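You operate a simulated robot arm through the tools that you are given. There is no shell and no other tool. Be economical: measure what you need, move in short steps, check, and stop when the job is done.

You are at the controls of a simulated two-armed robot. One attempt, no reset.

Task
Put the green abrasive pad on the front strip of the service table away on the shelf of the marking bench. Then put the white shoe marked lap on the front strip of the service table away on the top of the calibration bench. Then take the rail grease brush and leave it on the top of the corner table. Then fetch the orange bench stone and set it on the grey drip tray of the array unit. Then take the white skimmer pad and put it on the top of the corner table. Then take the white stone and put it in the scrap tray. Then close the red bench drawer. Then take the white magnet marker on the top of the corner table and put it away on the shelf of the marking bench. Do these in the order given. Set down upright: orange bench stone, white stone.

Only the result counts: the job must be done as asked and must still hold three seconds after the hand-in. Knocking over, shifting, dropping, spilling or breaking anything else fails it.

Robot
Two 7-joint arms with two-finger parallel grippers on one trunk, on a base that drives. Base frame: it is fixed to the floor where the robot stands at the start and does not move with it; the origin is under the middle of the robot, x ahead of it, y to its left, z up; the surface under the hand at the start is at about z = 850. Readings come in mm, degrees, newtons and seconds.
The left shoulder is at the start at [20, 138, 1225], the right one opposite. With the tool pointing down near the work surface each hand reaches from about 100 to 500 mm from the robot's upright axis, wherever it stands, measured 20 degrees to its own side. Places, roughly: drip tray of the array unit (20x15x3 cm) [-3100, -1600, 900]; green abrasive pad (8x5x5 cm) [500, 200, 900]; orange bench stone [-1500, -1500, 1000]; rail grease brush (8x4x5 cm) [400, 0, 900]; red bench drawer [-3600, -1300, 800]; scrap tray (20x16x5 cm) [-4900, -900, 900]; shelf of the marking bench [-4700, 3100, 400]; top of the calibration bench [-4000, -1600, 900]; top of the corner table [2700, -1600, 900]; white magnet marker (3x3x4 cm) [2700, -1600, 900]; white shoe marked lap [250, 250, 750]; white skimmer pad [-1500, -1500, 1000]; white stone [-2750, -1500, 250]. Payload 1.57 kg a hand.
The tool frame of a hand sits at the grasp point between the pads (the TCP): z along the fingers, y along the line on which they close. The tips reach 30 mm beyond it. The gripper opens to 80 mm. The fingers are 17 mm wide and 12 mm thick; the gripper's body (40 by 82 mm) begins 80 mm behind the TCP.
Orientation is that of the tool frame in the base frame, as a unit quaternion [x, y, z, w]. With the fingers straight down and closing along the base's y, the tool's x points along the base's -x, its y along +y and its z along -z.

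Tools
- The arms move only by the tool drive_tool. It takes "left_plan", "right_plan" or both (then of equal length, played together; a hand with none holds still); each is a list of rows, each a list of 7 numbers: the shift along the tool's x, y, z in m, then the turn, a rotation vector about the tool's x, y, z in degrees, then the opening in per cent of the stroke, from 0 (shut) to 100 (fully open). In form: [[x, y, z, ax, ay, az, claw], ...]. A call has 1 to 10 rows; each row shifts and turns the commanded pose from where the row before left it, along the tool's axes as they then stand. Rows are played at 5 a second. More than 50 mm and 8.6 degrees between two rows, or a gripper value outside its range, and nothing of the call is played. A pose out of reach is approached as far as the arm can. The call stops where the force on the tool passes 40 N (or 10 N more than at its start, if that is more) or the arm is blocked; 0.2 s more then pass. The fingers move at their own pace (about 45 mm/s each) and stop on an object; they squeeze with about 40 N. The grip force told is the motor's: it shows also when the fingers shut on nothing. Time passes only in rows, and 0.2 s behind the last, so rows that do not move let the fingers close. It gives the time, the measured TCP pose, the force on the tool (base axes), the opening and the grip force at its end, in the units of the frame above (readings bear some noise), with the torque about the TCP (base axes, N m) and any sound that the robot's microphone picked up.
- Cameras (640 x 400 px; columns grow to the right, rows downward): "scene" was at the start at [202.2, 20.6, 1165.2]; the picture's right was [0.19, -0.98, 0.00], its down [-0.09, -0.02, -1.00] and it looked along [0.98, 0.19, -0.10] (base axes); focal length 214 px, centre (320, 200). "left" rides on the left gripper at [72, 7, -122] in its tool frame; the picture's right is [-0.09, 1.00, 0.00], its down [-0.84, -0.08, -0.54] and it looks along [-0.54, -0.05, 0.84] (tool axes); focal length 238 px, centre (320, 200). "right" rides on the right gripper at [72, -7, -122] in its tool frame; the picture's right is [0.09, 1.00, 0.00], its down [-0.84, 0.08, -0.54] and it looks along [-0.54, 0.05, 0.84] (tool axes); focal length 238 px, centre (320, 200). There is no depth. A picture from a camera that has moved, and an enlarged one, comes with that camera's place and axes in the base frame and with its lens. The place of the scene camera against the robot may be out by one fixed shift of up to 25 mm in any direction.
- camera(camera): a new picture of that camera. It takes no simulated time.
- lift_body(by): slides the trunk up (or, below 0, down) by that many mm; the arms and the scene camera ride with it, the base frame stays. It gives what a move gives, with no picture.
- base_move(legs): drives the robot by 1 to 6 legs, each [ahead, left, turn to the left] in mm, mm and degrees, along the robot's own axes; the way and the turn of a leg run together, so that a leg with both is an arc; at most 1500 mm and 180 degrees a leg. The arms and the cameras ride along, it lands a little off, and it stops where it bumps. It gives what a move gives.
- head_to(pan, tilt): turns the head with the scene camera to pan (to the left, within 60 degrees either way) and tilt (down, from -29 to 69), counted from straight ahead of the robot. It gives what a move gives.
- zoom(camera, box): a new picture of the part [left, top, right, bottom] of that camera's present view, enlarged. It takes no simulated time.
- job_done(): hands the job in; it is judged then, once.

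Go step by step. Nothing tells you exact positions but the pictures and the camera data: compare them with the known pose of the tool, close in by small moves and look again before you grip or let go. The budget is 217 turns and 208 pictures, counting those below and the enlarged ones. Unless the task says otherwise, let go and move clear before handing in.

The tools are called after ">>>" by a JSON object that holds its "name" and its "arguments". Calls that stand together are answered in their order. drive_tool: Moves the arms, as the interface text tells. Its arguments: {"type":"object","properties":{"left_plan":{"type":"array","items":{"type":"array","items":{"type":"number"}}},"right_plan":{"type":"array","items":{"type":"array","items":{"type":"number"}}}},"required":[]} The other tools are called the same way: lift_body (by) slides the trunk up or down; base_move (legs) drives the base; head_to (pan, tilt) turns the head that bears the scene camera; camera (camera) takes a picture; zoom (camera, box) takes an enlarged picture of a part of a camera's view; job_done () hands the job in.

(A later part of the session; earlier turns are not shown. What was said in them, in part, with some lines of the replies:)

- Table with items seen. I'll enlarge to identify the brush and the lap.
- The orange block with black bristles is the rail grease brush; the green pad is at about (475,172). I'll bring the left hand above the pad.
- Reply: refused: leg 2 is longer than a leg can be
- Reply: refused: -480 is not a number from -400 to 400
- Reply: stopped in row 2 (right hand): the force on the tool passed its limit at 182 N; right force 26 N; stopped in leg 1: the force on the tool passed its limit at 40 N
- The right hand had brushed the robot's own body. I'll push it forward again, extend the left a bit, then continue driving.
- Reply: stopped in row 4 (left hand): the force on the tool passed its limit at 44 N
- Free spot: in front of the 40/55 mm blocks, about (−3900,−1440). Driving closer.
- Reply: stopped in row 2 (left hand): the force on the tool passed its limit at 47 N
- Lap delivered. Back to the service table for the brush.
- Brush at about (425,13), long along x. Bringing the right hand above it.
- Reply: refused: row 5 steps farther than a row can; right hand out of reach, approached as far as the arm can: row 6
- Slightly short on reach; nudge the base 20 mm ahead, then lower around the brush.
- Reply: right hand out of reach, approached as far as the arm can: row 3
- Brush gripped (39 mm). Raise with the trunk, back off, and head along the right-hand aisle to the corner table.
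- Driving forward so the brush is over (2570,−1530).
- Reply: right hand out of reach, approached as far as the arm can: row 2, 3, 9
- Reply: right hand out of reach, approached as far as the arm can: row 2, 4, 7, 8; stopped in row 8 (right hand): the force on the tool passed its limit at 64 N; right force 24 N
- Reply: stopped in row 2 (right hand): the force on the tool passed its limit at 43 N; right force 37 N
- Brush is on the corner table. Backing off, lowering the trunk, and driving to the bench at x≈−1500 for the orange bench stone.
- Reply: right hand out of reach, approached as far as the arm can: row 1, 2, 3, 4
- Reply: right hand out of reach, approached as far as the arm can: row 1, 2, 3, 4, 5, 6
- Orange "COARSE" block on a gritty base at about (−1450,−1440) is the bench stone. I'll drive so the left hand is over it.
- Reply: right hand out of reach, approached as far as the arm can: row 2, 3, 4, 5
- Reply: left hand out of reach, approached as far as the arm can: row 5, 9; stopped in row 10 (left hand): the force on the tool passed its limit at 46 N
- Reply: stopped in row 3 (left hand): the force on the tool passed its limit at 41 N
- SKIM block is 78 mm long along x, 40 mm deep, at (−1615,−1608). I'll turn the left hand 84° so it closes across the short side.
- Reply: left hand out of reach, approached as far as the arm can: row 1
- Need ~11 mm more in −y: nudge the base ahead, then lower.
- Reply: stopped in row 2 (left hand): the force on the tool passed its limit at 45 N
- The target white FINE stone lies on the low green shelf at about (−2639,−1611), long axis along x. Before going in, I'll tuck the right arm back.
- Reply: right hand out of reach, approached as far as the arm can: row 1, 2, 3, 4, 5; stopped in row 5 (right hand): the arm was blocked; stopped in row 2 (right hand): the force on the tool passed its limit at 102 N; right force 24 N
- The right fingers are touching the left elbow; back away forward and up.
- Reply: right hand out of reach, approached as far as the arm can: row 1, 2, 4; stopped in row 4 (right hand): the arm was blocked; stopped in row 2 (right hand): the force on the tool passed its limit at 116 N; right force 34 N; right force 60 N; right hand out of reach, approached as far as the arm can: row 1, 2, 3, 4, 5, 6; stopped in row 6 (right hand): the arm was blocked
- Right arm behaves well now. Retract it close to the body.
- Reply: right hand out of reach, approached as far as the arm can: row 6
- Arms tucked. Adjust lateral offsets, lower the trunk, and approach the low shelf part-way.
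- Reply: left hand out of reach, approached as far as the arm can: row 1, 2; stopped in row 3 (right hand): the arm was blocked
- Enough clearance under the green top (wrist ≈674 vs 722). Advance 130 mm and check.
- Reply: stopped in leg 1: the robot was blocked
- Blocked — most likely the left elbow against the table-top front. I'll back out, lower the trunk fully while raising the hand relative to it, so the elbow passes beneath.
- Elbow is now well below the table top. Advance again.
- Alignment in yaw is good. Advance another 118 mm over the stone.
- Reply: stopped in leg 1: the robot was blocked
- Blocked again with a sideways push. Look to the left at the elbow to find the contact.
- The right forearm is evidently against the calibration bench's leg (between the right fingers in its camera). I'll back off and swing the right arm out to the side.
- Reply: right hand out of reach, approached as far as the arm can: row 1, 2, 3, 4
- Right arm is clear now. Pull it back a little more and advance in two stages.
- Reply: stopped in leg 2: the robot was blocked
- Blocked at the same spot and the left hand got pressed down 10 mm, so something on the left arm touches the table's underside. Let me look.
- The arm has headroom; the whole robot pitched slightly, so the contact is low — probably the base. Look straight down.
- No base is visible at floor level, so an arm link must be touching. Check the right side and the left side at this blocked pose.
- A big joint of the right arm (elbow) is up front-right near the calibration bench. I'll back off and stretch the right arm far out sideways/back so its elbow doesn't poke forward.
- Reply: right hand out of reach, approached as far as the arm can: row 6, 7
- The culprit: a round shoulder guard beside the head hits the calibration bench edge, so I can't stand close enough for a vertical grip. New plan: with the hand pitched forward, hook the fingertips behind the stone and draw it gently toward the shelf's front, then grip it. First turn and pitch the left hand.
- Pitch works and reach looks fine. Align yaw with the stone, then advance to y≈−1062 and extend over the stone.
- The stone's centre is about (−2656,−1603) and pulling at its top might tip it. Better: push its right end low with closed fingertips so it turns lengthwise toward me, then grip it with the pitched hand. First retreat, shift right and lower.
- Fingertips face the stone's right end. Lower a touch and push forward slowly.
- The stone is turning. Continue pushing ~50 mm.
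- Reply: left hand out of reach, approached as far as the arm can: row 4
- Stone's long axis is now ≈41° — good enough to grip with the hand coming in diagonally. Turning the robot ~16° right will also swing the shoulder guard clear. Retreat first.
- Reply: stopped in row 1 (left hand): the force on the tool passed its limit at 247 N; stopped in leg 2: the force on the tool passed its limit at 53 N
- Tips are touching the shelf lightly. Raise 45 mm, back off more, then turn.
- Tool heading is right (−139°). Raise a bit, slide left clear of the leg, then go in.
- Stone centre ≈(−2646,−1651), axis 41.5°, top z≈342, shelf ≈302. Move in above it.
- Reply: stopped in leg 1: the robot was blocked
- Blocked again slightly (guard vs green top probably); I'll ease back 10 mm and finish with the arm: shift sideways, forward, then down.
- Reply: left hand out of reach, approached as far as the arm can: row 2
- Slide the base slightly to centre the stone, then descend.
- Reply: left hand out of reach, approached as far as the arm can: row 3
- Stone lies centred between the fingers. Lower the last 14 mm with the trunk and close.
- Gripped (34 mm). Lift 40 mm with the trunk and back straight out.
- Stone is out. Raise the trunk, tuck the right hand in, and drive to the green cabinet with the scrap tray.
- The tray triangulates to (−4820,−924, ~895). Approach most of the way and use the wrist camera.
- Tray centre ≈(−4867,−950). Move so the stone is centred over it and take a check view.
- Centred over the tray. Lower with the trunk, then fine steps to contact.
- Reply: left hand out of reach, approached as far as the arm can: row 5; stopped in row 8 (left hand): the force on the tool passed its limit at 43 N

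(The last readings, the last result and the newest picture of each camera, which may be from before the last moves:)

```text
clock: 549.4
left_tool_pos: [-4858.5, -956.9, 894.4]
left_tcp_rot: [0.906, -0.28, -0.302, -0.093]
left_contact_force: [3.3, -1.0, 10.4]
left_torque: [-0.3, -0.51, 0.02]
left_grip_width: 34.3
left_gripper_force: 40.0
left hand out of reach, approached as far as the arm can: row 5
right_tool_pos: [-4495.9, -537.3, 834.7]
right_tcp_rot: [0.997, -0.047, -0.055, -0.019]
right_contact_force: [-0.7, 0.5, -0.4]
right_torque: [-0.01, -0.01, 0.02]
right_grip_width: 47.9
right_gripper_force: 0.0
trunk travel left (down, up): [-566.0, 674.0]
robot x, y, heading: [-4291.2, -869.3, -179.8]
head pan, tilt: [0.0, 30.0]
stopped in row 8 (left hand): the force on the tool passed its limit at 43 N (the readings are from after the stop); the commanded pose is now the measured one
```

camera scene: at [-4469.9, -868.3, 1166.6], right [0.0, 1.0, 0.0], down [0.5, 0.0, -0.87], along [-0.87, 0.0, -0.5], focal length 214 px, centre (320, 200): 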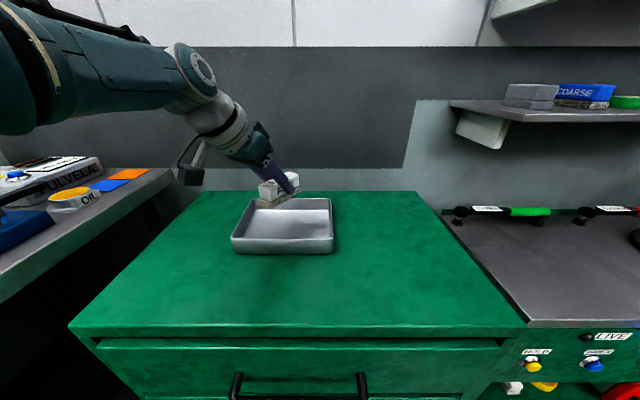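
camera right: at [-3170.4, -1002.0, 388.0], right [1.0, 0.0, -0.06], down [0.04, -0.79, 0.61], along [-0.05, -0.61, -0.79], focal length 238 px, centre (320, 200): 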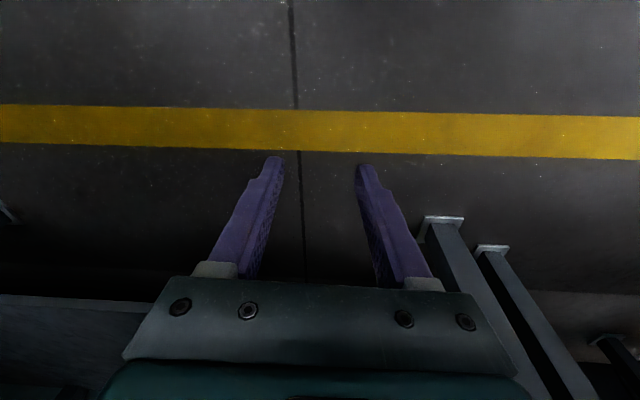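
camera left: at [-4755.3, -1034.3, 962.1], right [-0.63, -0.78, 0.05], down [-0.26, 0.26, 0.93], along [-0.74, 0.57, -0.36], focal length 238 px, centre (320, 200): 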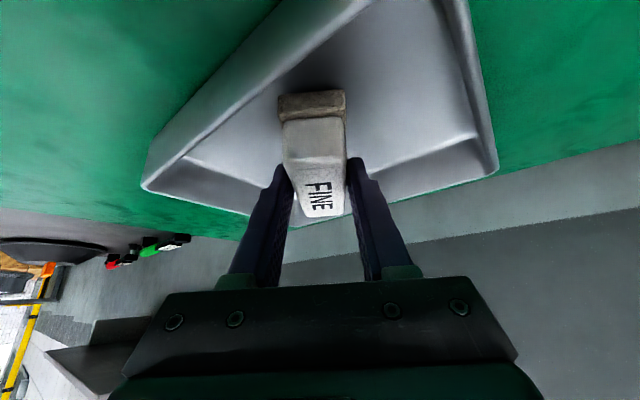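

Contact with tray floor. Relieve slightly, release, rise.

>>> {"name": "drive_tool", "arguments": {"left_plan": [[-0.0006, 0, -0.0008, 0, 0, 0, 0], [0, 0, 0, 0, 0, 0, 50], [0, 0, 0, 0, 0, 0, 70], [0, 0, 0, 0, 0, 0, 70]]}}

>>> {"name": "lift_body", "arguments": {"by": 150}}

>>> {"name": "camera", "arguments": {"camera": "left"}}

```text
clock: 550.4
left_tool_pos: [-4856.4, -955.4, 894.1]
left_tcp_rot: [0.907, -0.28, -0.3, -0.094]
left_contact_force: [0.2, 0.6, 0.6]
left_torque: [0.01, 0.0, 0.01]
left_grip_width: 55.9
left_gripper_force: 0.0
right_tool_pos: [-4494.9, -535.0, 835.3]
right_tcp_rot: [0.997, -0.048, -0.054, -0.02]
right_contact_force: [-0.4, -1.0, 0.3]
right_torque: [-0.02, 0.02, 0.0]
right_grip_width: 47.8
right_gripper_force: 0.0
trunk travel left (down, up): [-566.0, 674.0]
robot x, y, heading: [-4291.4, -874.3, -179.9]
head pan, tilt: [0.0, 30.0]
```

```text
clock: 552.1
left_tool_pos: [-4856.6, -955.7, 1044.1]
left_tcp_rot: [0.907, -0.28, -0.3, -0.094]
left_contact_force: [0.6, -0.1, 0.0]
left_torque: [0.03, -0.01, 0.04]
left_grip_width: 56.1
left_gripper_force: 0.0
right_tool_pos: [-4496.0, -536.4, 984.1]
right_tcp_rot: [0.997, -0.048, -0.054, -0.02]
right_contact_force: [-0.2, -0.4, 0.2]
right_torque: [-0.02, -0.03, 0.03]
right_grip_width: 48.0
right_gripper_force: 0.1
trunk travel left (down, up): [-716.0, 524.0]
robot x, y, heading: [-4294.3, -869.2, -179.9]
head pan, tilt: [0.0, 30.0]
```

```text
48 pictures are left
camera left: at [-4752.9, -1034.4, 1097.4], right [-0.62, -0.78, 0.05], down [-0.24, 0.26, 0.93], along [-0.74, 0.57, -0.35], focal length 238 px, centre (320, 200)
```

left: 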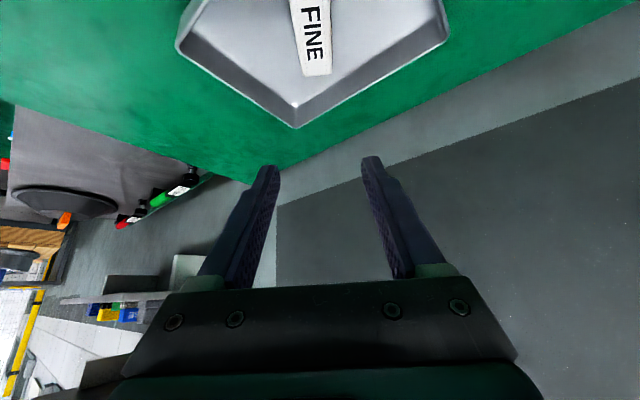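

Stone stands in the scrap tray. Now the red drawer: straighten and close the left hand, reposition in front of it.

>>> {"name": "drive_tool", "arguments": {"left_plan": [[0.035, 0, -0.0255, 0, 0, 0, 50], [0.035, 0, -0.0255, 0, 0, 0, 50], [0.035, 0, -0.0255, 0, 0, 0, 50], [0, 0, 0, -4.06, 0, -5.58, 0], [0, 0, 0, -4.06, 0, -5.58, 0], [0, 0, 0, -4.06, 0, -5.58, 0], [0, 0, 0, -4.06, 0, -5.58, 0], [0, 0, 0, -4.06, 0, -5.58, 0], [0, 0, 0, 0, 0, 0, 0]]}}

>>> {"name": "base_move", "arguments": {"legs": [[-620, -230, 0], [0, 0, 90]]}}

>>> {"name": "camera", "arguments": {"camera": "scene"}}

```text
clock: 554.1
left_tool_pos: [-4750.5, -1030.3, 1043.1]
left_tcp_rot: [0.95, 0.003, -0.313, -0.003]
left_contact_force: [-0.5, 0.2, -0.7]
left_torque: [0.01, -0.02, 0.0]
left_grip_width: 0.0
left_gripper_force: 21.2
right_tool_pos: [-4497.0, -535.9, 984.7]
right_tcp_rot: [0.997, -0.048, -0.054, -0.02]
right_contact_force: [0.8, 0.1, 0.5]
right_torque: [-0.02, 0.01, 0.01]
right_grip_width: 47.9
right_gripper_force: 0.1
trunk travel left (down, up): [-716.0, 524.0]
robot x, y, heading: [-4288.4, -872.2, -179.9]
head pan, tilt: [0.0, 30.0]
```

```text
clock: 561.5
left_tool_pos: [-3542.3, -1104.2, 1041.2]
left_tcp_rot: [0.684, 0.658, -0.229, 0.215]
left_contact_force: [0.2, 0.4, -0.2]
left_torque: [-0.02, 0.01, 0.01]
left_grip_width: 0.0
left_gripper_force: 21.4
right_tool_pos: [-4027.3, -827.2, 984.8]
right_tcp_rot: [0.753, 0.656, -0.053, 0.023]
right_contact_force: [0.3, -0.3, 0.1]
right_torque: [0.02, 0.0, 0.01]
right_grip_width: 47.7
right_gripper_force: 0.0
trunk travel left (down, up): [-716.0, 524.0]
robot x, y, heading: [-3684.0, -638.2, -92.5]
head pan, tilt: [0.0, 30.0]
```

```text
47 pictures are left
camera scene: at [-3679.0, -826.5, 1241.6], right [-1.0, 0.04, 0.0], down [0.02, 0.5, -0.87], along [-0.04, -0.87, -0.5], focal length 214 px, centre (320, 200)
```

scene: 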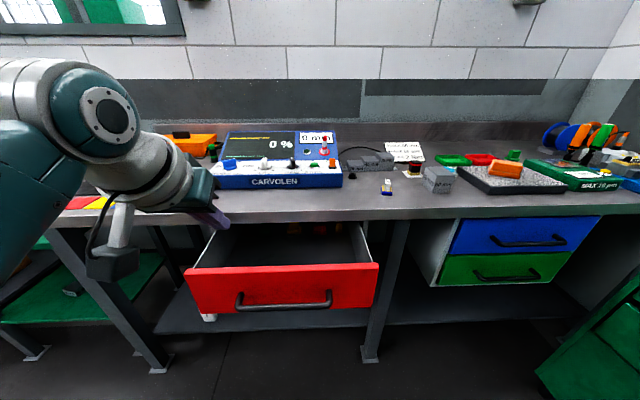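

Drawer front at y≈−1190, handle low-mid, centre x≈−3605. Position the closed fingers in front of its upper half.

>>> {"name": "base_move", "arguments": {"legs": [[-40, -82, 2.3]]}}

>>> {"name": "lift_body", "arguments": {"by": -200}}

>>> {"name": "camera", "arguments": {"camera": "left"}}

>>> {"name": "camera", "arguments": {"camera": "scene"}}

```text
clock: 562.6
left_tool_pos: [-3603.3, -1055.5, 1041.7]
left_tcp_rot: [0.671, 0.672, -0.225, 0.218]
left_contact_force: [0.0, 0.6, 0.2]
left_torque: [0.02, 0.02, -0.03]
left_grip_width: 0.1
left_gripper_force: 21.5
right_tool_pos: [-4097.7, -799.0, 985.3]
right_tcp_rot: [0.741, 0.669, -0.053, 0.024]
right_contact_force: [0.2, 0.8, -0.1]
right_torque: [0.03, 0.0, -0.01]
right_grip_width: 47.9
right_gripper_force: 0.2
trunk travel left (down, up): [-716.0, 524.0]
robot x, y, heading: [-3760.1, -597.9, -90.0]
head pan, tilt: [0.0, 30.0]
```

```text
clock: 564.7
left_tool_pos: [-3602.7, -1056.5, 842.6]
left_tcp_rot: [0.672, 0.671, -0.225, 0.218]
left_contact_force: [-0.5, -0.4, -0.2]
left_torque: [-0.02, -0.04, 0.0]
left_grip_width: 0.0
left_gripper_force: 21.1
right_tool_pos: [-4097.9, -799.7, 784.4]
right_tcp_rot: [0.74, 0.67, -0.053, 0.024]
right_contact_force: [0.7, 0.0, -0.1]
right_torque: [0.0, 0.02, -0.05]
right_grip_width: 48.1
right_gripper_force: 0.0
trunk travel left (down, up): [-516.0, 724.0]
robot x, y, heading: [-3763.3, -595.8, -89.9]
head pan, tilt: [0.0, 30.0]
```

```text
46 pictures are left
camera left: at [-3596.7, -924.9, 896.6], right [1.0, -0.08, 0.05], down [-0.07, -0.35, 0.93], along [-0.06, -0.93, -0.35], focal length 238 px, centre (320, 200)
```

left: 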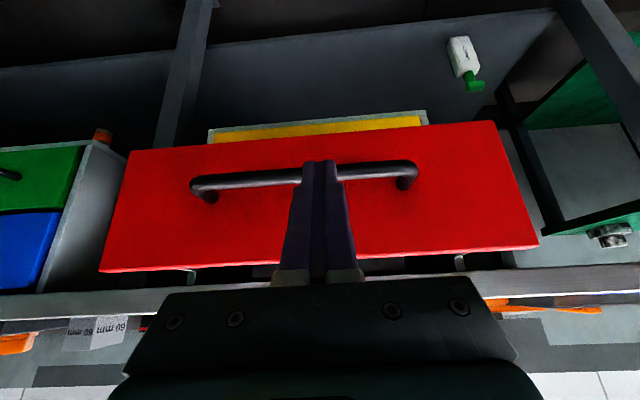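

```text
45 pictures are left
camera scene: at [-3750.0, -785.0, 1041.6], right [-1.0, 0.0, 0.0], down [0.0, 0.5, -0.87], along [0.0, -0.87, -0.5], focal length 214 px, centre (320, 200)
```

scene: 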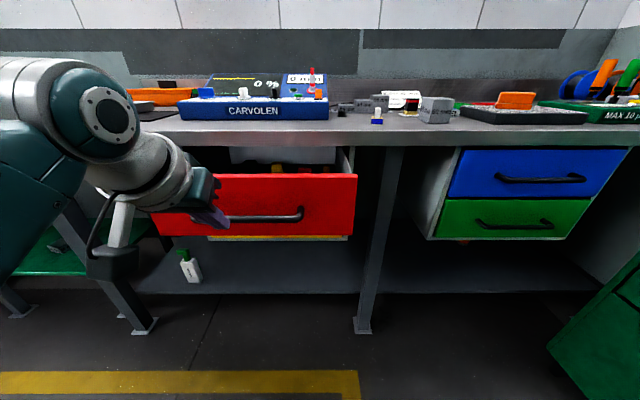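

Contact will be above the handle. Drive ahead to push the drawer.

>>> {"name": "base_move", "arguments": {"legs": [[200, 0, 0]]}}

>>> {"name": "camera", "arguments": {"camera": "scene"}}

```text
clock: 566.3
left_tool_pos: [-3604.5, -1253.8, 841.8]
left_tcp_rot: [0.672, 0.671, -0.225, 0.218]
left_contact_force: [0.5, 0.3, -0.7]
left_torque: [0.0, -0.02, 0.02]
left_grip_width: 0.2
left_gripper_force: 21.4
right_tool_pos: [-4098.5, -996.6, 784.6]
right_tcp_rot: [0.74, 0.67, -0.052, 0.025]
right_contact_force: [-0.4, -0.1, 0.9]
right_torque: [0.03, -0.02, 0.01]
right_grip_width: 47.9
right_gripper_force: 0.1
trunk travel left (down, up): [-516.0, 724.0]
robot x, y, heading: [-3763.7, -792.8, -90.3]
head pan, tilt: [0.0, 30.0]
```

```text
44 pictures are left
camera scene: at [-3750.3, -982.0, 1041.7], right [-1.0, 0.0, 0.0], down [0.0, 0.5, -0.87], along [0.0, -0.87, -0.5], focal length 214 px, centre (320, 200)
```

scene: 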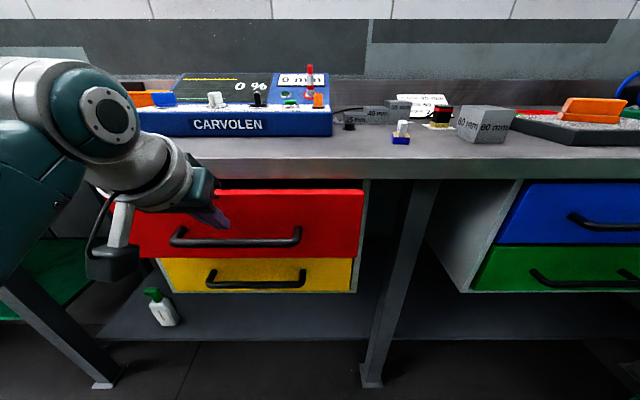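

Moving well, nearly shut. Push on in small amounts until it stops.

>>> {"name": "base_move", "arguments": {"legs": [[50, 0, 0]]}}

>>> {"name": "camera", "arguments": {"camera": "scene"}}

```text
clock: 567.4
left_tool_pos: [-3604.5, -1298.8, 840.8]
left_tcp_rot: [0.672, 0.674, -0.22, 0.214]
left_contact_force: [0.1, -0.3, -0.5]
left_torque: [-0.02, 0.02, 0.0]
left_grip_width: 0.0
left_gripper_force: 21.0
right_tool_pos: [-4098.2, -1045.3, 784.9]
right_tcp_rot: [0.74, 0.671, -0.053, 0.025]
right_contact_force: [-0.2, -0.3, -0.1]
right_torque: [0.0, 0.02, 0.0]
right_grip_width: 48.0
right_gripper_force: 0.0
trunk travel left (down, up): [-516.0, 724.0]
robot x, y, heading: [-3765.4, -845.8, -90.2]
head pan, tilt: [0.0, 30.0]
stopped in leg 1: the force on the tool passed its limit at 72 N (the readings are from after the stop); the commanded pose is now the measured one
```

```text
43 pictures are left
camera scene: at [-3750.2, -1029.6, 1041.6], right [-1.0, 0.0, 0.0], down [0.0, 0.5, -0.87], along [0.0, -0.87, -0.5], focal length 214 px, centre (320, 200)
```

scene: 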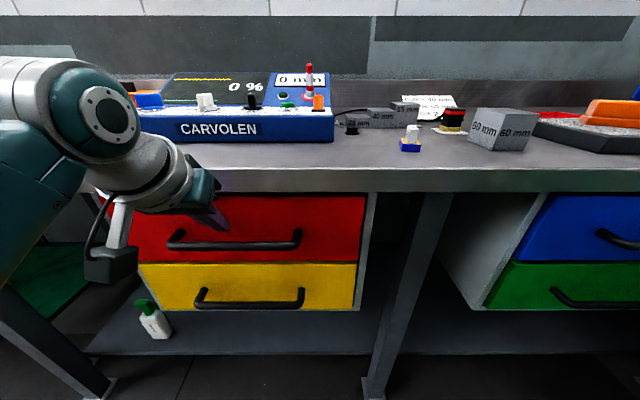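

Firm stop reached. One small confirming push, then back off and check.

>>> {"name": "base_move", "arguments": {"legs": [[15, 0, 0]]}}

>>> {"name": "base_move", "arguments": {"legs": [[-150, 0, 0]]}}

>>> {"name": "head_to", "arguments": {"pan": 20, "tilt": 30}}

>>> {"name": "camera", "arguments": {"camera": "scene"}}

>>> {"name": "camera", "arguments": {"camera": "left"}}

```text
clock: 568.2
left_tool_pos: [-3604.5, -1300.4, 834.0]
left_tcp_rot: [0.675, 0.676, -0.212, 0.206]
left_contact_force: [0.1, 16.9, 6.2]
left_torque: [0.17, -0.08, 0.02]
left_grip_width: 0.0
left_gripper_force: 21.0
right_tool_pos: [-4096.5, -1052.5, 784.1]
right_tcp_rot: [0.739, 0.671, -0.052, 0.023]
right_contact_force: [-0.3, 0.3, -0.4]
right_torque: [-0.05, -0.01, -0.01]
right_grip_width: 48.1
right_gripper_force: 0.1
trunk travel left (down, up): [-516.0, 724.0]
robot x, y, heading: [-3764.1, -850.9, -90.0]
head pan, tilt: [0.0, 30.0]
stopped in leg 1: the force on the tool passed its limit at 56 N (the readings are from after the stop); the commanded pose is now the measured one
```

```text
clock: 569.6
left_tool_pos: [-3604.2, -1156.2, 837.7]
left_tcp_rot: [0.674, 0.675, -0.214, 0.209]
left_contact_force: [0.5, 0.4, 1.0]
left_torque: [-0.03, 0.02, 0.04]
left_grip_width: 0.0
left_gripper_force: 21.2
right_tool_pos: [-4096.9, -906.1, 785.0]
right_tcp_rot: [0.74, 0.67, -0.053, 0.025]
right_contact_force: [-1.1, -0.1, 0.1]
right_torque: [-0.03, -0.01, 0.03]
right_grip_width: 48.2
right_gripper_force: 0.1
trunk travel left (down, up): [-516.0, 724.0]
robot x, y, heading: [-3760.9, -703.2, -90.1]
head pan, tilt: [0.0, 30.0]
```

```text
clock: 570.4
left_tool_pos: [-3605.8, -1156.4, 838.3]
left_tcp_rot: [0.675, 0.674, -0.215, 0.208]
left_contact_force: [0.2, -0.1, 0.4]
left_torque: [0.0, 0.0, 0.01]
left_grip_width: 0.1
left_gripper_force: 21.1
right_tool_pos: [-4097.6, -906.3, 785.4]
right_tcp_rot: [0.74, 0.67, -0.053, 0.025]
right_contact_force: [1.0, 0.1, 1.2]
right_torque: [0.02, -0.01, -0.03]
right_grip_width: 48.2
right_gripper_force: 0.1
trunk travel left (down, up): [-516.0, 724.0]
robot x, y, heading: [-3761.5, -704.2, -90.0]
head pan, tilt: [20.0, 30.0]
```

```text
42 pictures are left
camera scene: at [-3719.3, -885.7, 1041.6], right [-0.94, -0.34, 0.0], down [-0.17, 0.47, -0.87], along [0.29, -0.81, -0.5], focal length 214 px, centre (320, 200)
```

scene: 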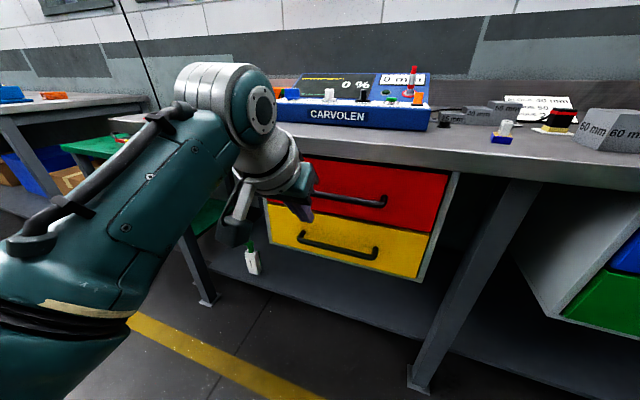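

```text
41 pictures are left
camera left: at [-3597.8, -1026.6, 896.2], right [1.0, -0.08, 0.04], down [-0.07, -0.38, 0.92], along [-0.06, -0.92, -0.38], focal length 238 px, centre (320, 200)
```

left: 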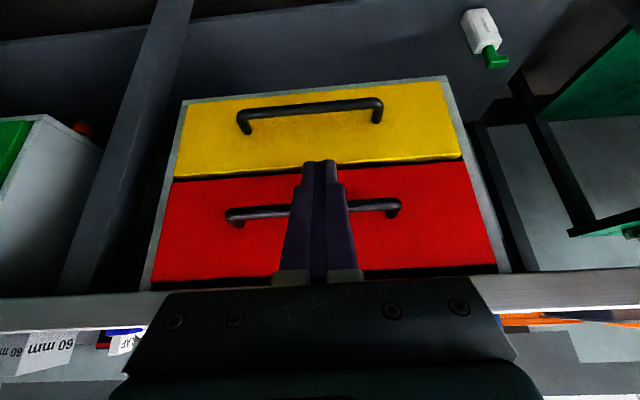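

Drawer is flush shut. Raise the trunk and drive to the corner table for the marker.

>>> {"name": "lift_body", "arguments": {"by": 240}}

>>> {"name": "base_move", "arguments": {"legs": [[-30, 0, 0], [0, 0, 90], [1490, 0, 0], [1490, 0, 0]]}}

```text
clock: 572.9
left_tool_pos: [-3605.4, -1156.5, 1077.6]
left_tcp_rot: [0.675, 0.675, -0.215, 0.208]
left_contact_force: [0.1, 0.6, 0.3]
left_torque: [0.0, -0.02, -0.02]
left_grip_width: 0.0
left_gripper_force: 21.7
right_tool_pos: [-4098.5, -906.9, 1023.8]
right_tcp_rot: [0.74, 0.67, -0.053, 0.024]
right_contact_force: [0.2, -0.5, 0.1]
right_torque: [0.01, -0.01, 0.02]
right_grip_width: 48.1
right_gripper_force: 0.0
trunk travel left (down, up): [-756.0, 484.0]
robot x, y, heading: [-3763.0, -704.3, -89.7]
head pan, tilt: [20.0, 30.0]
```

```text
clock: 591.4
left_tool_pos: [-340.1, -696.2, 1078.3]
left_tcp_rot: [0.029, 0.953, -0.015, 0.3]
left_contact_force: [0.6, 0.4, 0.8]
left_torque: [-0.01, 0.0, 0.01]
left_grip_width: 0.1
left_gripper_force: 21.0
right_tool_pos: [-618.6, -1171.8, 1024.7]
right_tcp_rot: [0.079, 0.995, -0.022, 0.054]
right_contact_force: [0.2, 0.0, -0.5]
right_torque: [0.02, 0.02, 0.02]
right_grip_width: 47.9
right_gripper_force: 0.1
trunk travel left (down, up): [-756.0, 484.0]
robot x, y, heading: [-802.1, -821.5, -3.7]
head pan, tilt: [20.0, 30.0]
```

>>> {"name": "base_move", "arguments": {"legs": [[0, 200, 3.7], [1490, 0, 0], [1490, 0, 0], [0, 0, -90]]}}

```text
clock: 610.6
left_tool_pos: [2292.8, -1053.3, 1077.8]
left_tcp_rot: [0.672, 0.678, -0.215, 0.209]
left_contact_force: [-0.6, 0.0, 0.2]
left_torque: [0.02, 0.0, 0.05]
left_grip_width: 0.0
left_gripper_force: 21.4
right_tool_pos: [1797.7, -808.2, 1025.0]
right_tcp_rot: [0.736, 0.675, -0.053, 0.024]
right_contact_force: [0.3, 0.0, -0.4]
right_torque: [0.0, 0.01, -0.03]
right_grip_width: 48.1
right_gripper_force: 0.1
trunk travel left (down, up): [-756.0, 484.0]
robot x, y, heading: [2132.2, -603.3, -89.3]
head pan, tilt: [20.0, 30.0]
```

>>> {"name": "base_move", "arguments": {"legs": [[0, 377, -0.7], [400, 0, 0]]}}

>>> {"name": "drive_tool", "arguments": {"left_plan": [[0, 0, 0, 0, 0, 0, 75], [0, 0, 0, 0, 0, 0, 75], [0, 0, 0, 0, 0, 0, 75]]}}

>>> {"name": "camera", "arguments": {"camera": "left"}}

```text
clock: 615.0
left_tool_pos: [2658.5, -1452.6, 1077.9]
left_tcp_rot: [0.675, 0.674, -0.216, 0.208]
left_contact_force: [0.6, 0.1, 0.7]
left_torque: [-0.03, -0.01, 0.01]
left_grip_width: 0.2
left_gripper_force: 21.4
right_tool_pos: [2167.9, -1200.5, 1025.1]
right_tcp_rot: [0.74, 0.67, -0.053, 0.025]
right_contact_force: [0.0, 0.5, 0.1]
right_torque: [0.03, 0.02, -0.02]
right_grip_width: 47.9
right_gripper_force: 0.1
trunk travel left (down, up): [-756.0, 484.0]
robot x, y, heading: [2508.5, -994.4, -90.0]
head pan, tilt: [20.0, 30.0]
```

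```text
clock: 615.8
left_tool_pos: [2660.4, -1451.3, 1077.7]
left_tcp_rot: [0.675, 0.674, -0.216, 0.208]
left_contact_force: [-0.7, 0.6, 0.3]
left_torque: [0.01, 0.0, -0.02]
left_grip_width: 60.1
left_gripper_force: 0.1
right_tool_pos: [2167.5, -1200.9, 1025.7]
right_tcp_rot: [0.74, 0.67, -0.054, 0.025]
right_contact_force: [0.8, 0.3, 0.2]
right_torque: [0.0, -0.03, -0.02]
right_grip_width: 48.0
right_gripper_force: 0.0
trunk travel left (down, up): [-756.0, 484.0]
robot x, y, heading: [2503.5, -1001.4, -90.2]
head pan, tilt: [20.0, 30.0]
```

```text
40 pictures are left
camera left: at [2667.3, -1322.2, 1136.1], right [1.0, -0.08, 0.04], down [-0.07, -0.38, 0.92], along [-0.06, -0.92, -0.38], focal length 238 px, centre (320, 200)
```

left: 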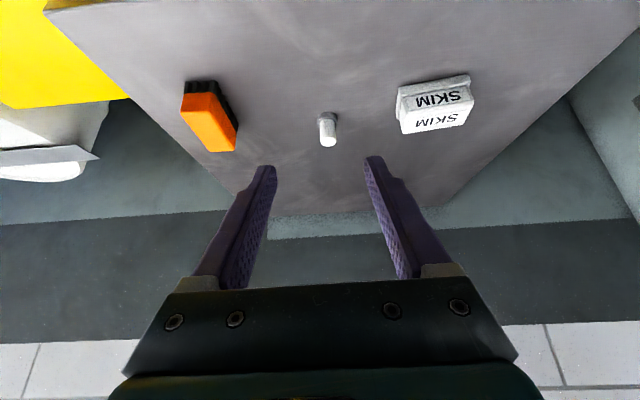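

Marker at (2665,−1601). Raise the right hand a bit for clearance over the bin, drive over, and lower.

>>> {"name": "drive_tool", "arguments": {"right_plan": [[0.02, 0, -0.04, 0, 0, 0, 60], [0.02, 0, -0.04, 0, 0, 0, 60]]}}

>>> {"name": "base_move", "arguments": {"legs": [[142, 5, 0]]}}

>>> {"name": "lift_body", "arguments": {"by": -95}}

>>> {"name": "camera", "arguments": {"camera": "left"}}

```text
clock: 616.6
left_tool_pos: [2659.7, -1452.3, 1078.1]
left_tcp_rot: [0.675, 0.674, -0.215, 0.209]
left_contact_force: [-0.3, -0.3, 2.0]
left_torque: [0.02, 0.03, 0.02]
left_grip_width: 60.1
left_gripper_force: 0.1
right_tool_pos: [2196.4, -1162.6, 1079.5]
right_tcp_rot: [0.732, 0.679, -0.018, 0.054]
right_contact_force: [0.7, 0.0, -0.5]
right_torque: [0.01, 0.0, 0.03]
right_grip_width: 48.2
right_gripper_force: 0.0
right hand out of reach, approached as far as the arm can: row 2
trunk travel left (down, up): [-756.0, 484.0]
robot x, y, heading: [2502.8, -998.8, -90.2]
head pan, tilt: [20.0, 30.0]
stopped in row 2 (right hand): the arm was blocked; the commanded pose is now the measured one
```

```text
clock: 618.0
left_tool_pos: [2664.8, -1595.3, 1077.6]
left_tcp_rot: [0.675, 0.675, -0.215, 0.208]
left_contact_force: [0.3, 0.5, 0.1]
left_torque: [0.01, 0.01, 0.0]
left_grip_width: 60.1
left_gripper_force: 0.0
right_tool_pos: [2200.7, -1305.2, 1081.1]
right_tcp_rot: [0.732, 0.68, -0.018, 0.053]
right_contact_force: [0.6, 0.0, -0.3]
right_torque: [0.01, -0.01, 0.02]
right_grip_width: 48.0
right_gripper_force: 0.1
trunk travel left (down, up): [-756.0, 484.0]
robot x, y, heading: [2509.8, -1144.1, -90.2]
head pan, tilt: [20.0, 30.0]
```

```text
clock: 619.3
left_tool_pos: [2664.1, -1594.5, 983.6]
left_tcp_rot: [0.675, 0.674, -0.216, 0.209]
left_contact_force: [0.2, 0.1, 0.3]
left_torque: [0.0, 0.03, 0.02]
left_grip_width: 60.1
left_gripper_force: 0.1
right_tool_pos: [2201.7, -1306.3, 985.5]
right_tcp_rot: [0.732, 0.679, -0.017, 0.053]
right_contact_force: [0.3, -0.2, 0.2]
right_torque: [-0.01, -0.02, 0.0]
right_grip_width: 47.8
right_gripper_force: 0.0
trunk travel left (down, up): [-661.0, 579.0]
robot x, y, heading: [2506.8, -1142.1, -89.9]
head pan, tilt: [20.0, 30.0]
```

```text
39 pictures are left
camera left: at [2672.5, -1465.2, 1041.0], right [1.0, -0.08, 0.04], down [-0.07, -0.38, 0.92], along [-0.06, -0.92, -0.38], focal length 238 px, centre (320, 200)
```

left: 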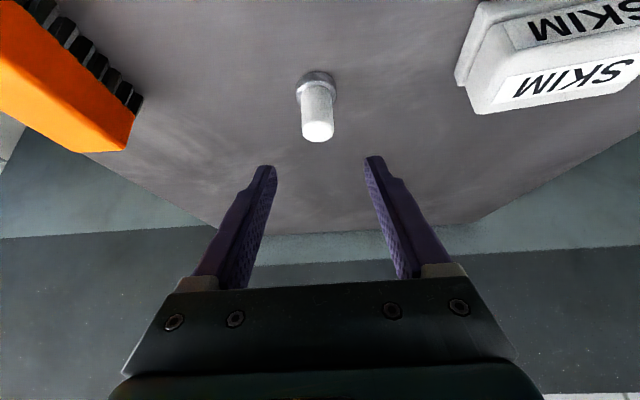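

Perfectly aligned over the marker. Lower 55 mm and close.

>>> {"name": "lift_body", "arguments": {"by": -55}}

>>> {"name": "drive_tool", "arguments": {"left_plan": [[0, 0, 0, 0, 0, 0, 0], [0, 0, 0, 0, 0, 0, 0], [0, 0, 0, 0, 0, 0, 0], [0, 0, 0, 0, 0, 0, 0], [0, 0, 0, 0, 0, 0, 0]]}}

>>> {"name": "lift_body", "arguments": {"by": 180}}

>>> {"name": "camera", "arguments": {"camera": "left"}}

```text
clock: 620.2
left_tool_pos: [2665.5, -1594.3, 928.9]
left_tcp_rot: [0.673, 0.675, -0.217, 0.21]
left_contact_force: [-0.2, 15.8, 24.9]
left_torque: [0.2, -0.71, 0.51]
left_grip_width: 59.0
left_gripper_force: 0.1
right_tool_pos: [2202.2, -1304.5, 931.2]
right_tcp_rot: [0.731, 0.68, -0.018, 0.054]
right_contact_force: [0.5, -0.1, 1.6]
right_torque: [-0.04, -0.04, 0.01]
right_grip_width: 47.8
right_gripper_force: 0.0
trunk travel left (down, up): [-606.0, 634.0]
robot x, y, heading: [2506.0, -1138.9, -90.2]
head pan, tilt: [20.0, 30.0]
```

```text
clock: 621.4
left_tool_pos: [2664.4, -1597.2, 929.6]
left_tcp_rot: [0.675, 0.673, -0.218, 0.21]
left_contact_force: [3.5, 0.6, 21.4]
left_torque: [-0.18, -0.37, -0.02]
left_grip_width: 24.2
left_gripper_force: 36.2
right_tool_pos: [2203.4, -1307.6, 928.9]
right_tcp_rot: [0.732, 0.679, -0.017, 0.054]
right_contact_force: [-0.1, -0.5, -0.3]
right_torque: [-0.01, 0.0, -0.02]
right_grip_width: 48.3
right_gripper_force: 0.1
trunk travel left (down, up): [-606.0, 634.0]
robot x, y, heading: [2506.5, -1141.8, -90.1]
head pan, tilt: [20.0, 30.0]
```

```text
clock: 623.4
left_tool_pos: [2664.5, -1595.1, 1107.4]
left_tcp_rot: [0.675, 0.675, -0.216, 0.208]
left_contact_force: [1.0, 0.0, -0.7]
left_torque: [-0.01, 0.01, -0.01]
left_grip_width: 21.0
left_gripper_force: 34.0
right_tool_pos: [2201.0, -1306.3, 1110.3]
right_tcp_rot: [0.732, 0.679, -0.017, 0.053]
right_contact_force: [0.2, 0.3, -0.2]
right_torque: [0.02, 0.04, 0.03]
right_grip_width: 48.1
right_gripper_force: 0.0
trunk travel left (down, up): [-786.0, 454.0]
robot x, y, heading: [2507.4, -1142.2, -90.2]
head pan, tilt: [20.0, 30.0]
```

```text
38 pictures are left
camera left: at [2672.5, -1465.1, 1165.9], right [1.0, -0.08, 0.04], down [-0.07, -0.38, 0.92], along [-0.06, -0.92, -0.38], focal length 238 px, centre (320, 200)
```

left: 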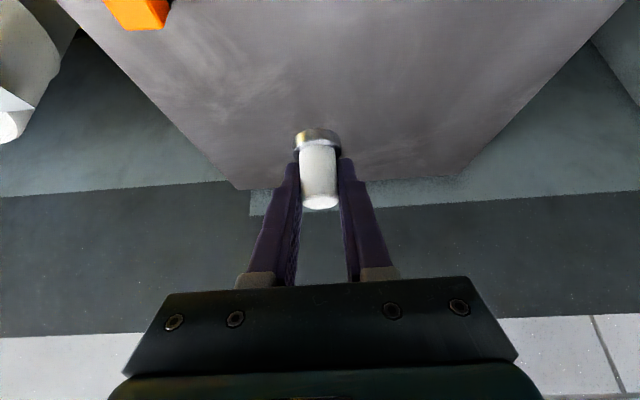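

Marker is held (21 mm). Back off, take a quick check of the table, and start the long drive to the marking bench.

>>> {"name": "base_move", "arguments": {"legs": [[-540, 0, 0]]}}

>>> {"name": "camera", "arguments": {"camera": "scene"}}

>>> {"name": "base_move", "arguments": {"legs": [[0, 0, -89.8], [1490, 0, 0], [1490, 0, 0]]}}

```text
clock: 626.6
left_tool_pos: [2667.0, -1042.3, 1108.5]
left_tcp_rot: [0.673, 0.676, -0.216, 0.209]
left_contact_force: [0.1, 0.2, -0.8]
left_torque: [-0.03, -0.01, 0.0]
left_grip_width: 20.4
left_gripper_force: 34.0
right_tool_pos: [2200.5, -757.1, 1110.3]
right_tcp_rot: [0.73, 0.681, -0.018, 0.054]
right_contact_force: [0.5, 0.1, 0.1]
right_torque: [0.02, 0.01, -0.02]
right_grip_width: 48.1
right_gripper_force: 0.0
trunk travel left (down, up): [-786.0, 454.0]
robot x, y, heading: [2509.1, -595.9, -89.6]
head pan, tilt: [20.0, 30.0]
```

```text
37 pictures are left
camera scene: at [2551.4, -773.3, 1311.6], right [-0.94, -0.35, 0.0], down [-0.17, 0.47, -0.87], along [0.3, -0.81, -0.5], focal length 214 px, centre (320, 200)
```

scene: 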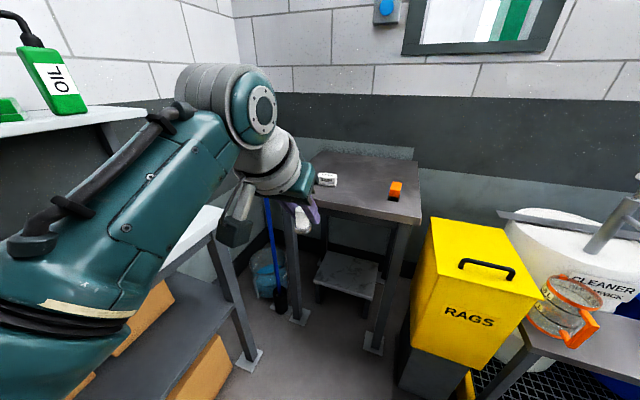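

```text
clock: 644.5
left_tool_pos: [-871.3, -735.8, 1106.5]
left_tcp_rot: [0.954, -0.014, -0.301, -0.01]
left_contact_force: [0.2, 0.6, -0.1]
left_torque: [0.04, 0.01, -0.02]
left_grip_width: 20.7
left_gripper_force: 34.2
right_tool_pos: [-566.9, -280.9, 1109.7]
right_tcp_rot: [0.997, -0.051, -0.051, 0.024]
right_contact_force: [0.0, -0.1, 0.6]
right_torque: [0.0, -0.01, 0.01]
right_grip_width: 47.9
right_gripper_force: 0.0
trunk travel left (down, up): [-786.0, 454.0]
robot x, y, heading: [-416.2, -594.8, 178.3]
head pan, tilt: [20.0, 30.0]
```

>>> {"name": "base_move", "arguments": {"legs": [[1490, 0, 0], [1490, 0, 0], [0, 0, -88.3]]}}

```text
clock: 662.5
left_tool_pos: [-3568.0, -102.5, 1108.2]
left_tcp_rot: [0.689, -0.66, -0.213, -0.211]
left_contact_force: [-0.5, 0.8, -1.5]
left_torque: [0.0, 0.01, -0.01]
left_grip_width: 20.7
left_gripper_force: 34.2
right_tool_pos: [-3090.3, -369.4, 1109.4]
right_tcp_rot: [-0.696, 0.715, 0.054, 0.016]
right_contact_force: [-0.4, -0.8, 0.5]
right_torque: [0.02, -0.01, -0.01]
right_grip_width: 48.1
right_gripper_force: 0.1
trunk travel left (down, up): [-786.0, 454.0]
robot x, y, heading: [-3388.0, -545.6, 92.2]
head pan, tilt: [20.0, 30.0]
```

>>> {"name": "base_move", "arguments": {"legs": [[0, 0, -2.2], [1480, 60, 0], [1490, 0, 0]]}}

```text
clock: 677.2
left_tool_pos: [-3653.0, 2874.2, 1108.4]
left_tcp_rot: [0.685, -0.664, -0.211, -0.212]
left_contact_force: [-0.5, 0.0, -0.2]
left_torque: [-0.02, 0.01, 0.0]
left_grip_width: 20.8
left_gripper_force: 34.4
right_tool_pos: [-3180.5, 2600.1, 1110.8]
right_tcp_rot: [-0.69, 0.721, 0.053, 0.016]
right_contact_force: [-0.8, 0.1, 0.8]
right_torque: [0.04, -0.03, -0.02]
right_grip_width: 48.0
right_gripper_force: 0.0
trunk travel left (down, up): [-786.0, 454.0]
robot x, y, heading: [-3482.8, 2426.3, 91.8]
head pan, tilt: [20.0, 30.0]
```

Face the bench, slide along to y≈3400, and lower the trunk.

>>> {"name": "base_move", "arguments": {"legs": [[0, 0, 88.2], [150, -975, 0]]}}

>>> {"name": "lift_body", "arguments": {"by": -400}}

>>> {"name": "lift_body", "arguments": {"by": -180}}

>>> {"name": "head_to", "arguments": {"pan": 10, "tilt": 15}}

>>> {"name": "camera", "arguments": {"camera": "scene"}}

>>> {"name": "camera", "arguments": {"camera": "left"}}

```text
clock: 686.2
left_tool_pos: [-4086.9, 3263.4, 1107.5]
left_tcp_rot: [0.954, -0.006, -0.299, -0.007]
left_contact_force: [0.1, -1.1, -0.5]
left_torque: [0.01, 0.0, -0.01]
left_grip_width: 20.6
left_gripper_force: 34.0
right_tool_pos: [-3790.8, 3722.6, 1108.9]
right_tcp_rot: [0.997, -0.044, -0.05, 0.025]
right_contact_force: [-0.2, 0.4, -0.1]
right_torque: [0.0, 0.03, -0.02]
right_grip_width: 47.9
right_gripper_force: 0.0
trunk travel left (down, up): [-786.0, 454.0]
robot x, y, heading: [-3629.8, 3412.1, 179.1]
head pan, tilt: [20.0, 30.0]
```

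```text
clock: 690.0
left_tool_pos: [-4087.1, 3264.7, 707.7]
left_tcp_rot: [0.954, -0.006, -0.3, -0.008]
left_contact_force: [-0.1, -0.4, -0.6]
left_torque: [0.0, 0.01, 0.0]
left_grip_width: 20.7
left_gripper_force: 34.4
right_tool_pos: [-3790.2, 3723.5, 709.1]
right_tcp_rot: [0.997, -0.044, -0.05, 0.026]
right_contact_force: [-0.4, -1.0, -0.7]
right_torque: [-0.01, 0.01, -0.02]
right_grip_width: 48.1
right_gripper_force: 0.0
trunk travel left (down, up): [-386.0, 854.0]
robot x, y, heading: [-3634.9, 3416.5, 179.1]
head pan, tilt: [20.0, 30.0]
```

```text
clock: 692.0
left_tool_pos: [-4087.5, 3263.7, 528.5]
left_tcp_rot: [0.954, -0.006, -0.299, -0.007]
left_contact_force: [0.3, -0.2, -0.6]
left_torque: [0.02, -0.01, 0.01]
left_grip_width: 20.6
left_gripper_force: 33.8
right_tool_pos: [-3791.4, 3723.0, 530.9]
right_tcp_rot: [0.997, -0.043, -0.051, 0.026]
right_contact_force: [-0.7, -0.8, -1.1]
right_torque: [0.01, 0.04, 0.02]
right_grip_width: 48.0
right_gripper_force: 0.1
trunk travel left (down, up): [-206.0, 1034.0]
robot x, y, heading: [-3632.6, 3415.3, 179.2]
head pan, tilt: [20.0, 30.0]
```

```text
clock: 692.8
left_tool_pos: [-4087.5, 3264.6, 527.2]
left_tcp_rot: [0.954, -0.006, -0.3, -0.007]
left_contact_force: [0.2, -0.1, -0.9]
left_torque: [-0.02, 0.05, -0.01]
left_grip_width: 20.7
left_gripper_force: 34.1
right_tool_pos: [-3791.0, 3722.9, 530.0]
right_tcp_rot: [0.997, -0.044, -0.05, 0.025]
right_contact_force: [-0.2, 0.1, -0.3]
right_torque: [-0.02, -0.02, -0.03]
right_grip_width: 48.0
right_gripper_force: 0.2
trunk travel left (down, up): [-206.0, 1034.0]
robot x, y, heading: [-3631.4, 3416.7, 179.0]
head pan, tilt: [10.0, 15.0]
```

```text
36 pictures are left
camera scene: at [-3811.8, 3403.5, 755.7], right [-0.16, 0.99, 0.0], down [0.26, 0.04, -0.97], along [-0.95, -0.15, -0.26], focal length 214 px, centre (320, 200)
```

scene: 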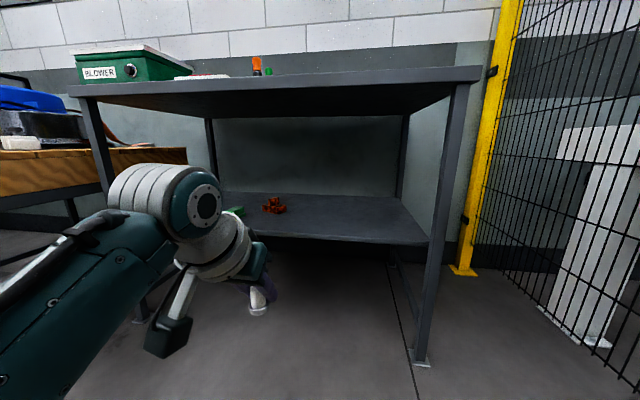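

```text
35 pictures are left
camera left: at [-3958.6, 3255.5, 586.0], right [-0.09, -0.99, 0.04], down [-0.38, 0.07, 0.92], along [-0.92, 0.07, -0.38], focal length 238 px, centre (320, 200)
```

left: 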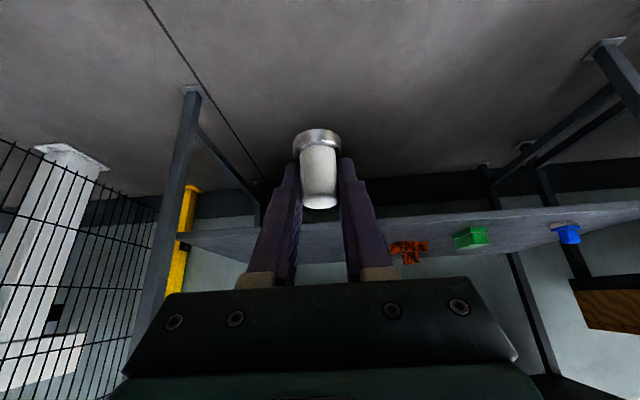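

Clear path. Drive in over the shelf in two stages.

>>> {"name": "base_move", "arguments": {"legs": [[320, 0, 0.8], [165, 0, 0]]}}

>>> {"name": "camera", "arguments": {"camera": "left"}}

>>> {"name": "camera", "arguments": {"camera": "scene"}}

```text
clock: 696.0
left_tool_pos: [-4567.5, 3259.2, 527.2]
left_tcp_rot: [0.955, 0.003, -0.298, -0.004]
left_contact_force: [-0.3, 0.3, -0.9]
left_torque: [-0.03, -0.01, -0.01]
left_grip_width: 20.4
left_gripper_force: 34.0
right_tool_pos: [-4279.4, 3724.1, 530.3]
right_tcp_rot: [0.998, -0.034, -0.05, 0.026]
right_contact_force: [-0.4, -0.6, 0.0]
right_torque: [0.0, -0.03, 0.02]
right_grip_width: 48.1
right_gripper_force: 0.0
trunk travel left (down, up): [-206.0, 1034.0]
robot x, y, heading: [-4115.8, 3417.0, -180.0]
head pan, tilt: [10.0, 15.0]
```

```text
34 pictures are left
camera left: at [-4438.5, 3252.8, 585.7], right [-0.07, -1.0, 0.04], down [-0.38, 0.07, 0.92], along [-0.92, 0.05, -0.38], focal length 238 px, centre (320, 200)
```

left: 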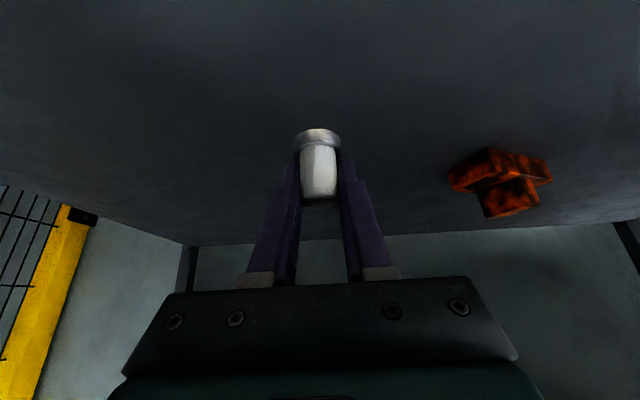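

```text
33 pictures are left
camera scene: at [-4294.8, 3403.3, 755.7], right [-0.18, 0.98, 0.0], down [0.26, 0.05, -0.97], along [-0.95, -0.17, -0.26], focal length 214 px, centre (320, 200)
```

scene: 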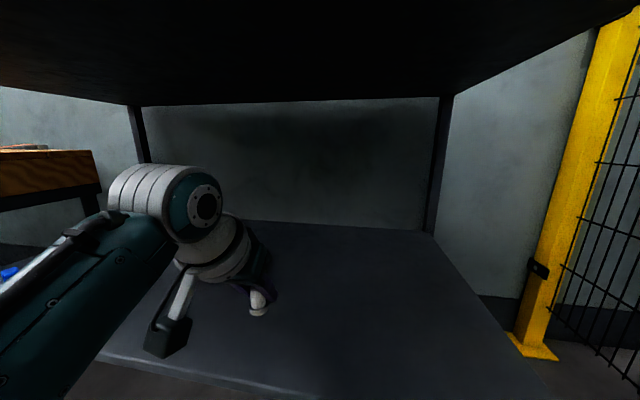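

Over the shelf. A little deeper, then lower to contact.

>>> {"name": "base_move", "arguments": {"legs": [[35, 0, 0]]}}

>>> {"name": "lift_body", "arguments": {"by": -45}}

>>> {"name": "drive_tool", "arguments": {"left_plan": [[0.0017, 0, 0.0025, 0, 0, 0, 0], [0.0017, 0, 0.0025, 0, 0, 0, 0], [0.0017, 0, 0.0025, 0, 0, 0, 0], [0.0017, 0, 0.0025, 0, 0, 0, 0], [0.0017, 0, 0.0025, 0, 0, 0, 0], [0.0017, 0, 0.0025, 0, 0, 0, 0], [0.0017, 0, 0.0025, 0, 0, 0, 0], [0.0017, 0, 0.0025, 0, 0, 0, 0], [0.0017, 0, 0.0025, 0, 0, 0, 0]]}}

>>> {"name": "camera", "arguments": {"camera": "left"}}

```text
clock: 696.9
left_tool_pos: [-4601.8, 3257.1, 526.6]
left_tcp_rot: [0.954, 0.002, -0.299, -0.004]
left_contact_force: [-0.3, 0.6, -0.7]
left_torque: [0.01, -0.02, -0.02]
left_grip_width: 20.3
left_gripper_force: 33.8
right_tool_pos: [-4315.8, 3723.8, 529.7]
right_tcp_rot: [0.998, -0.034, -0.051, 0.026]
right_contact_force: [0.3, -0.5, -0.3]
right_torque: [0.0, -0.03, 0.01]
right_grip_width: 47.9
right_gripper_force: 0.0
trunk travel left (down, up): [-206.0, 1034.0]
robot x, y, heading: [-4150.4, 3419.7, -180.1]
head pan, tilt: [10.0, 15.0]
```

```text
clock: 697.7
left_tool_pos: [-4602.4, 3258.2, 481.8]
left_tcp_rot: [0.954, 0.002, -0.299, -0.004]
left_contact_force: [0.8, 0.0, 0.0]
left_torque: [0.02, 0.02, 0.0]
left_grip_width: 20.5
left_gripper_force: 34.3
right_tool_pos: [-4315.2, 3722.8, 484.7]
right_tcp_rot: [0.998, -0.034, -0.049, 0.026]
right_contact_force: [-0.1, 0.3, 0.4]
right_torque: [0.01, -0.01, 0.01]
right_grip_width: 48.1
right_gripper_force: 0.0
trunk travel left (down, up): [-161.0, 1079.0]
robot x, y, heading: [-4149.7, 3415.6, -179.9]
head pan, tilt: [10.0, 15.0]
```

```text
clock: 699.2
left_tool_pos: [-4606.4, 3259.2, 469.3]
left_tcp_rot: [0.951, 0.002, -0.309, -0.005]
left_contact_force: [4.8, -0.2, 9.7]
left_torque: [-0.09, -0.02, 0.04]
left_grip_width: 20.9
left_gripper_force: 33.9
right_tool_pos: [-4315.5, 3722.7, 484.6]
right_tcp_rot: [0.998, -0.035, -0.049, 0.026]
right_contact_force: [-0.1, -0.4, 0.8]
right_torque: [-0.02, -0.02, -0.01]
right_grip_width: 48.2
right_gripper_force: 0.0
trunk travel left (down, up): [-161.0, 1079.0]
robot x, y, heading: [-4148.2, 3420.6, -179.8]
head pan, tilt: [10.0, 15.0]
stopped in row 7 (left hand): the force on the tool passed its limit at 51 N (the readings are from after the stop); the commanded pose is now the measured one
```

```text
32 pictures are left
camera left: at [-4476.3, 3252.4, 525.5], right [-0.07, -1.0, 0.04], down [-0.36, 0.07, 0.93], along [-0.93, 0.05, -0.36], focal length 238 px, centre (320, 200)
```

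left: 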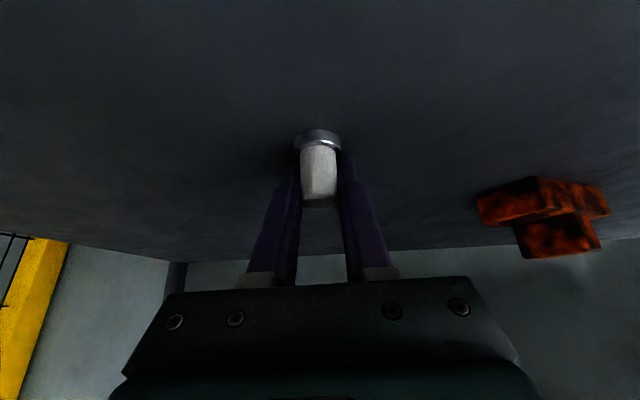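

Contact. Relieve, release, rise, and check.

>>> {"name": "drive_tool", "arguments": {"left_plan": [[-0.0006, 0, -0.0008, 0, 0, 0, 0], [0, 0, 0, 0, 0, 0, 45], [0, 0, 0, 0, 0, 0, 70], [0, 0, 0, 0, 0, 0, 70], [0, 0, 0, 0, 0, 0, 70]]}}

>>> {"name": "lift_body", "arguments": {"by": 70}}

>>> {"name": "camera", "arguments": {"camera": "left"}}

```text
clock: 700.4
left_tool_pos: [-4605.6, 3267.5, 470.1]
left_tcp_rot: [0.951, 0.001, -0.308, -0.01]
left_contact_force: [9.0, 17.4, 26.8]
left_torque: [-0.08, 0.01, -0.24]
left_grip_width: 40.1
left_gripper_force: 0.1
right_tool_pos: [-4314.5, 3729.7, 486.7]
right_tcp_rot: [0.998, -0.035, -0.049, 0.023]
right_contact_force: [0.0, -0.2, 1.7]
right_torque: [-0.03, -0.01, 0.0]
right_grip_width: 48.1
right_gripper_force: 0.0
trunk travel left (down, up): [-161.0, 1079.0]
robot x, y, heading: [-4153.8, 3415.6, -179.5]
head pan, tilt: [10.0, 15.0]
```

```text
clock: 701.5
left_tool_pos: [-4605.1, 3260.2, 538.9]
left_tcp_rot: [0.952, 0.002, -0.307, -0.005]
left_contact_force: [-0.4, -0.3, -0.3]
left_torque: [0.01, -0.01, 0.02]
left_grip_width: 56.0
left_gripper_force: 0.0
right_tool_pos: [-4314.9, 3722.9, 554.0]
right_tcp_rot: [0.998, -0.034, -0.05, 0.027]
right_contact_force: [-0.4, 0.4, 0.5]
right_torque: [-0.02, 0.0, 0.0]
right_grip_width: 48.1
right_gripper_force: 0.0
trunk travel left (down, up): [-231.0, 1009.0]
robot x, y, heading: [-4152.6, 3418.2, -179.7]
head pan, tilt: [10.0, 15.0]
```

```text
31 pictures are left
camera left: at [-4476.3, 3253.6, 595.0], right [-0.07, -1.0, 0.04], down [-0.36, 0.07, 0.93], along [-0.93, 0.05, -0.37], focal length 238 px, centre (320, 200)
```

left: 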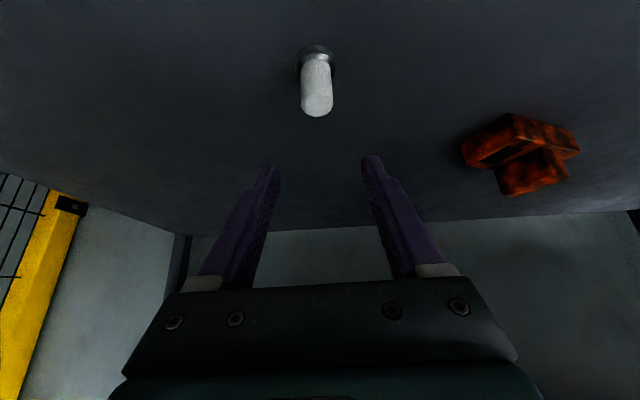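

Marker stands on the shelf. Back out clear and take a final look at the shelf.

>>> {"name": "base_move", "arguments": {"legs": [[-480, 0, 0]]}}

>>> {"name": "camera", "arguments": {"camera": "scene"}}

```text
clock: 704.4
left_tool_pos: [-4126.0, 3260.2, 538.5]
left_tcp_rot: [0.952, 0.005, -0.307, -0.005]
left_contact_force: [0.1, 0.1, -0.4]
left_torque: [0.02, 0.01, 0.01]
left_grip_width: 56.0
left_gripper_force: 0.0
right_tool_pos: [-3837.3, 3725.5, 555.0]
right_tcp_rot: [0.998, -0.032, -0.05, 0.026]
right_contact_force: [-0.7, 0.4, 0.0]
right_torque: [-0.02, -0.01, -0.03]
right_grip_width: 48.1
right_gripper_force: 0.0
trunk travel left (down, up): [-231.0, 1009.0]
robot x, y, heading: [-3671.5, 3417.3, -179.6]
head pan, tilt: [10.0, 15.0]
```

```text
30 pictures are left
camera scene: at [-3851.4, 3405.0, 780.8], right [-0.18, 0.98, 0.0], down [0.25, 0.05, -0.97], along [-0.95, -0.18, -0.26], focal length 214 px, centre (320, 200)
```

scene: 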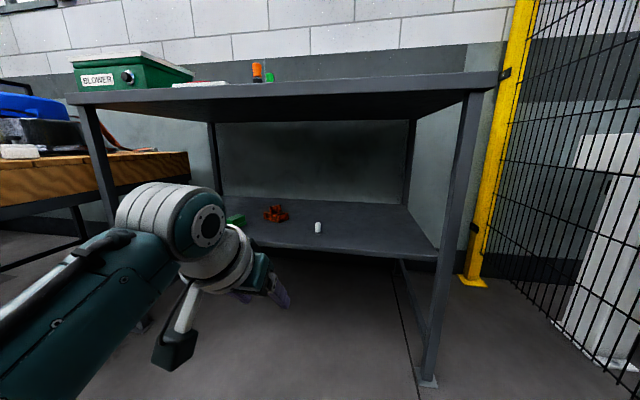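

The green pad and the white marker are on the marking bench shelf and both hands are clear, so I'm handing in.

>>> {"name": "job_done", "arguments": {}}

```text
The job is handed in.
```

All eight tasks were done in the order given and handed in, with both stones set down upright. I don't have the verdict.

During the white stone pick-up the robot bumped the furniture by the low shelf several times, and the fingertips struck the shelf hard once. I saw nothing knocked over or shifted.
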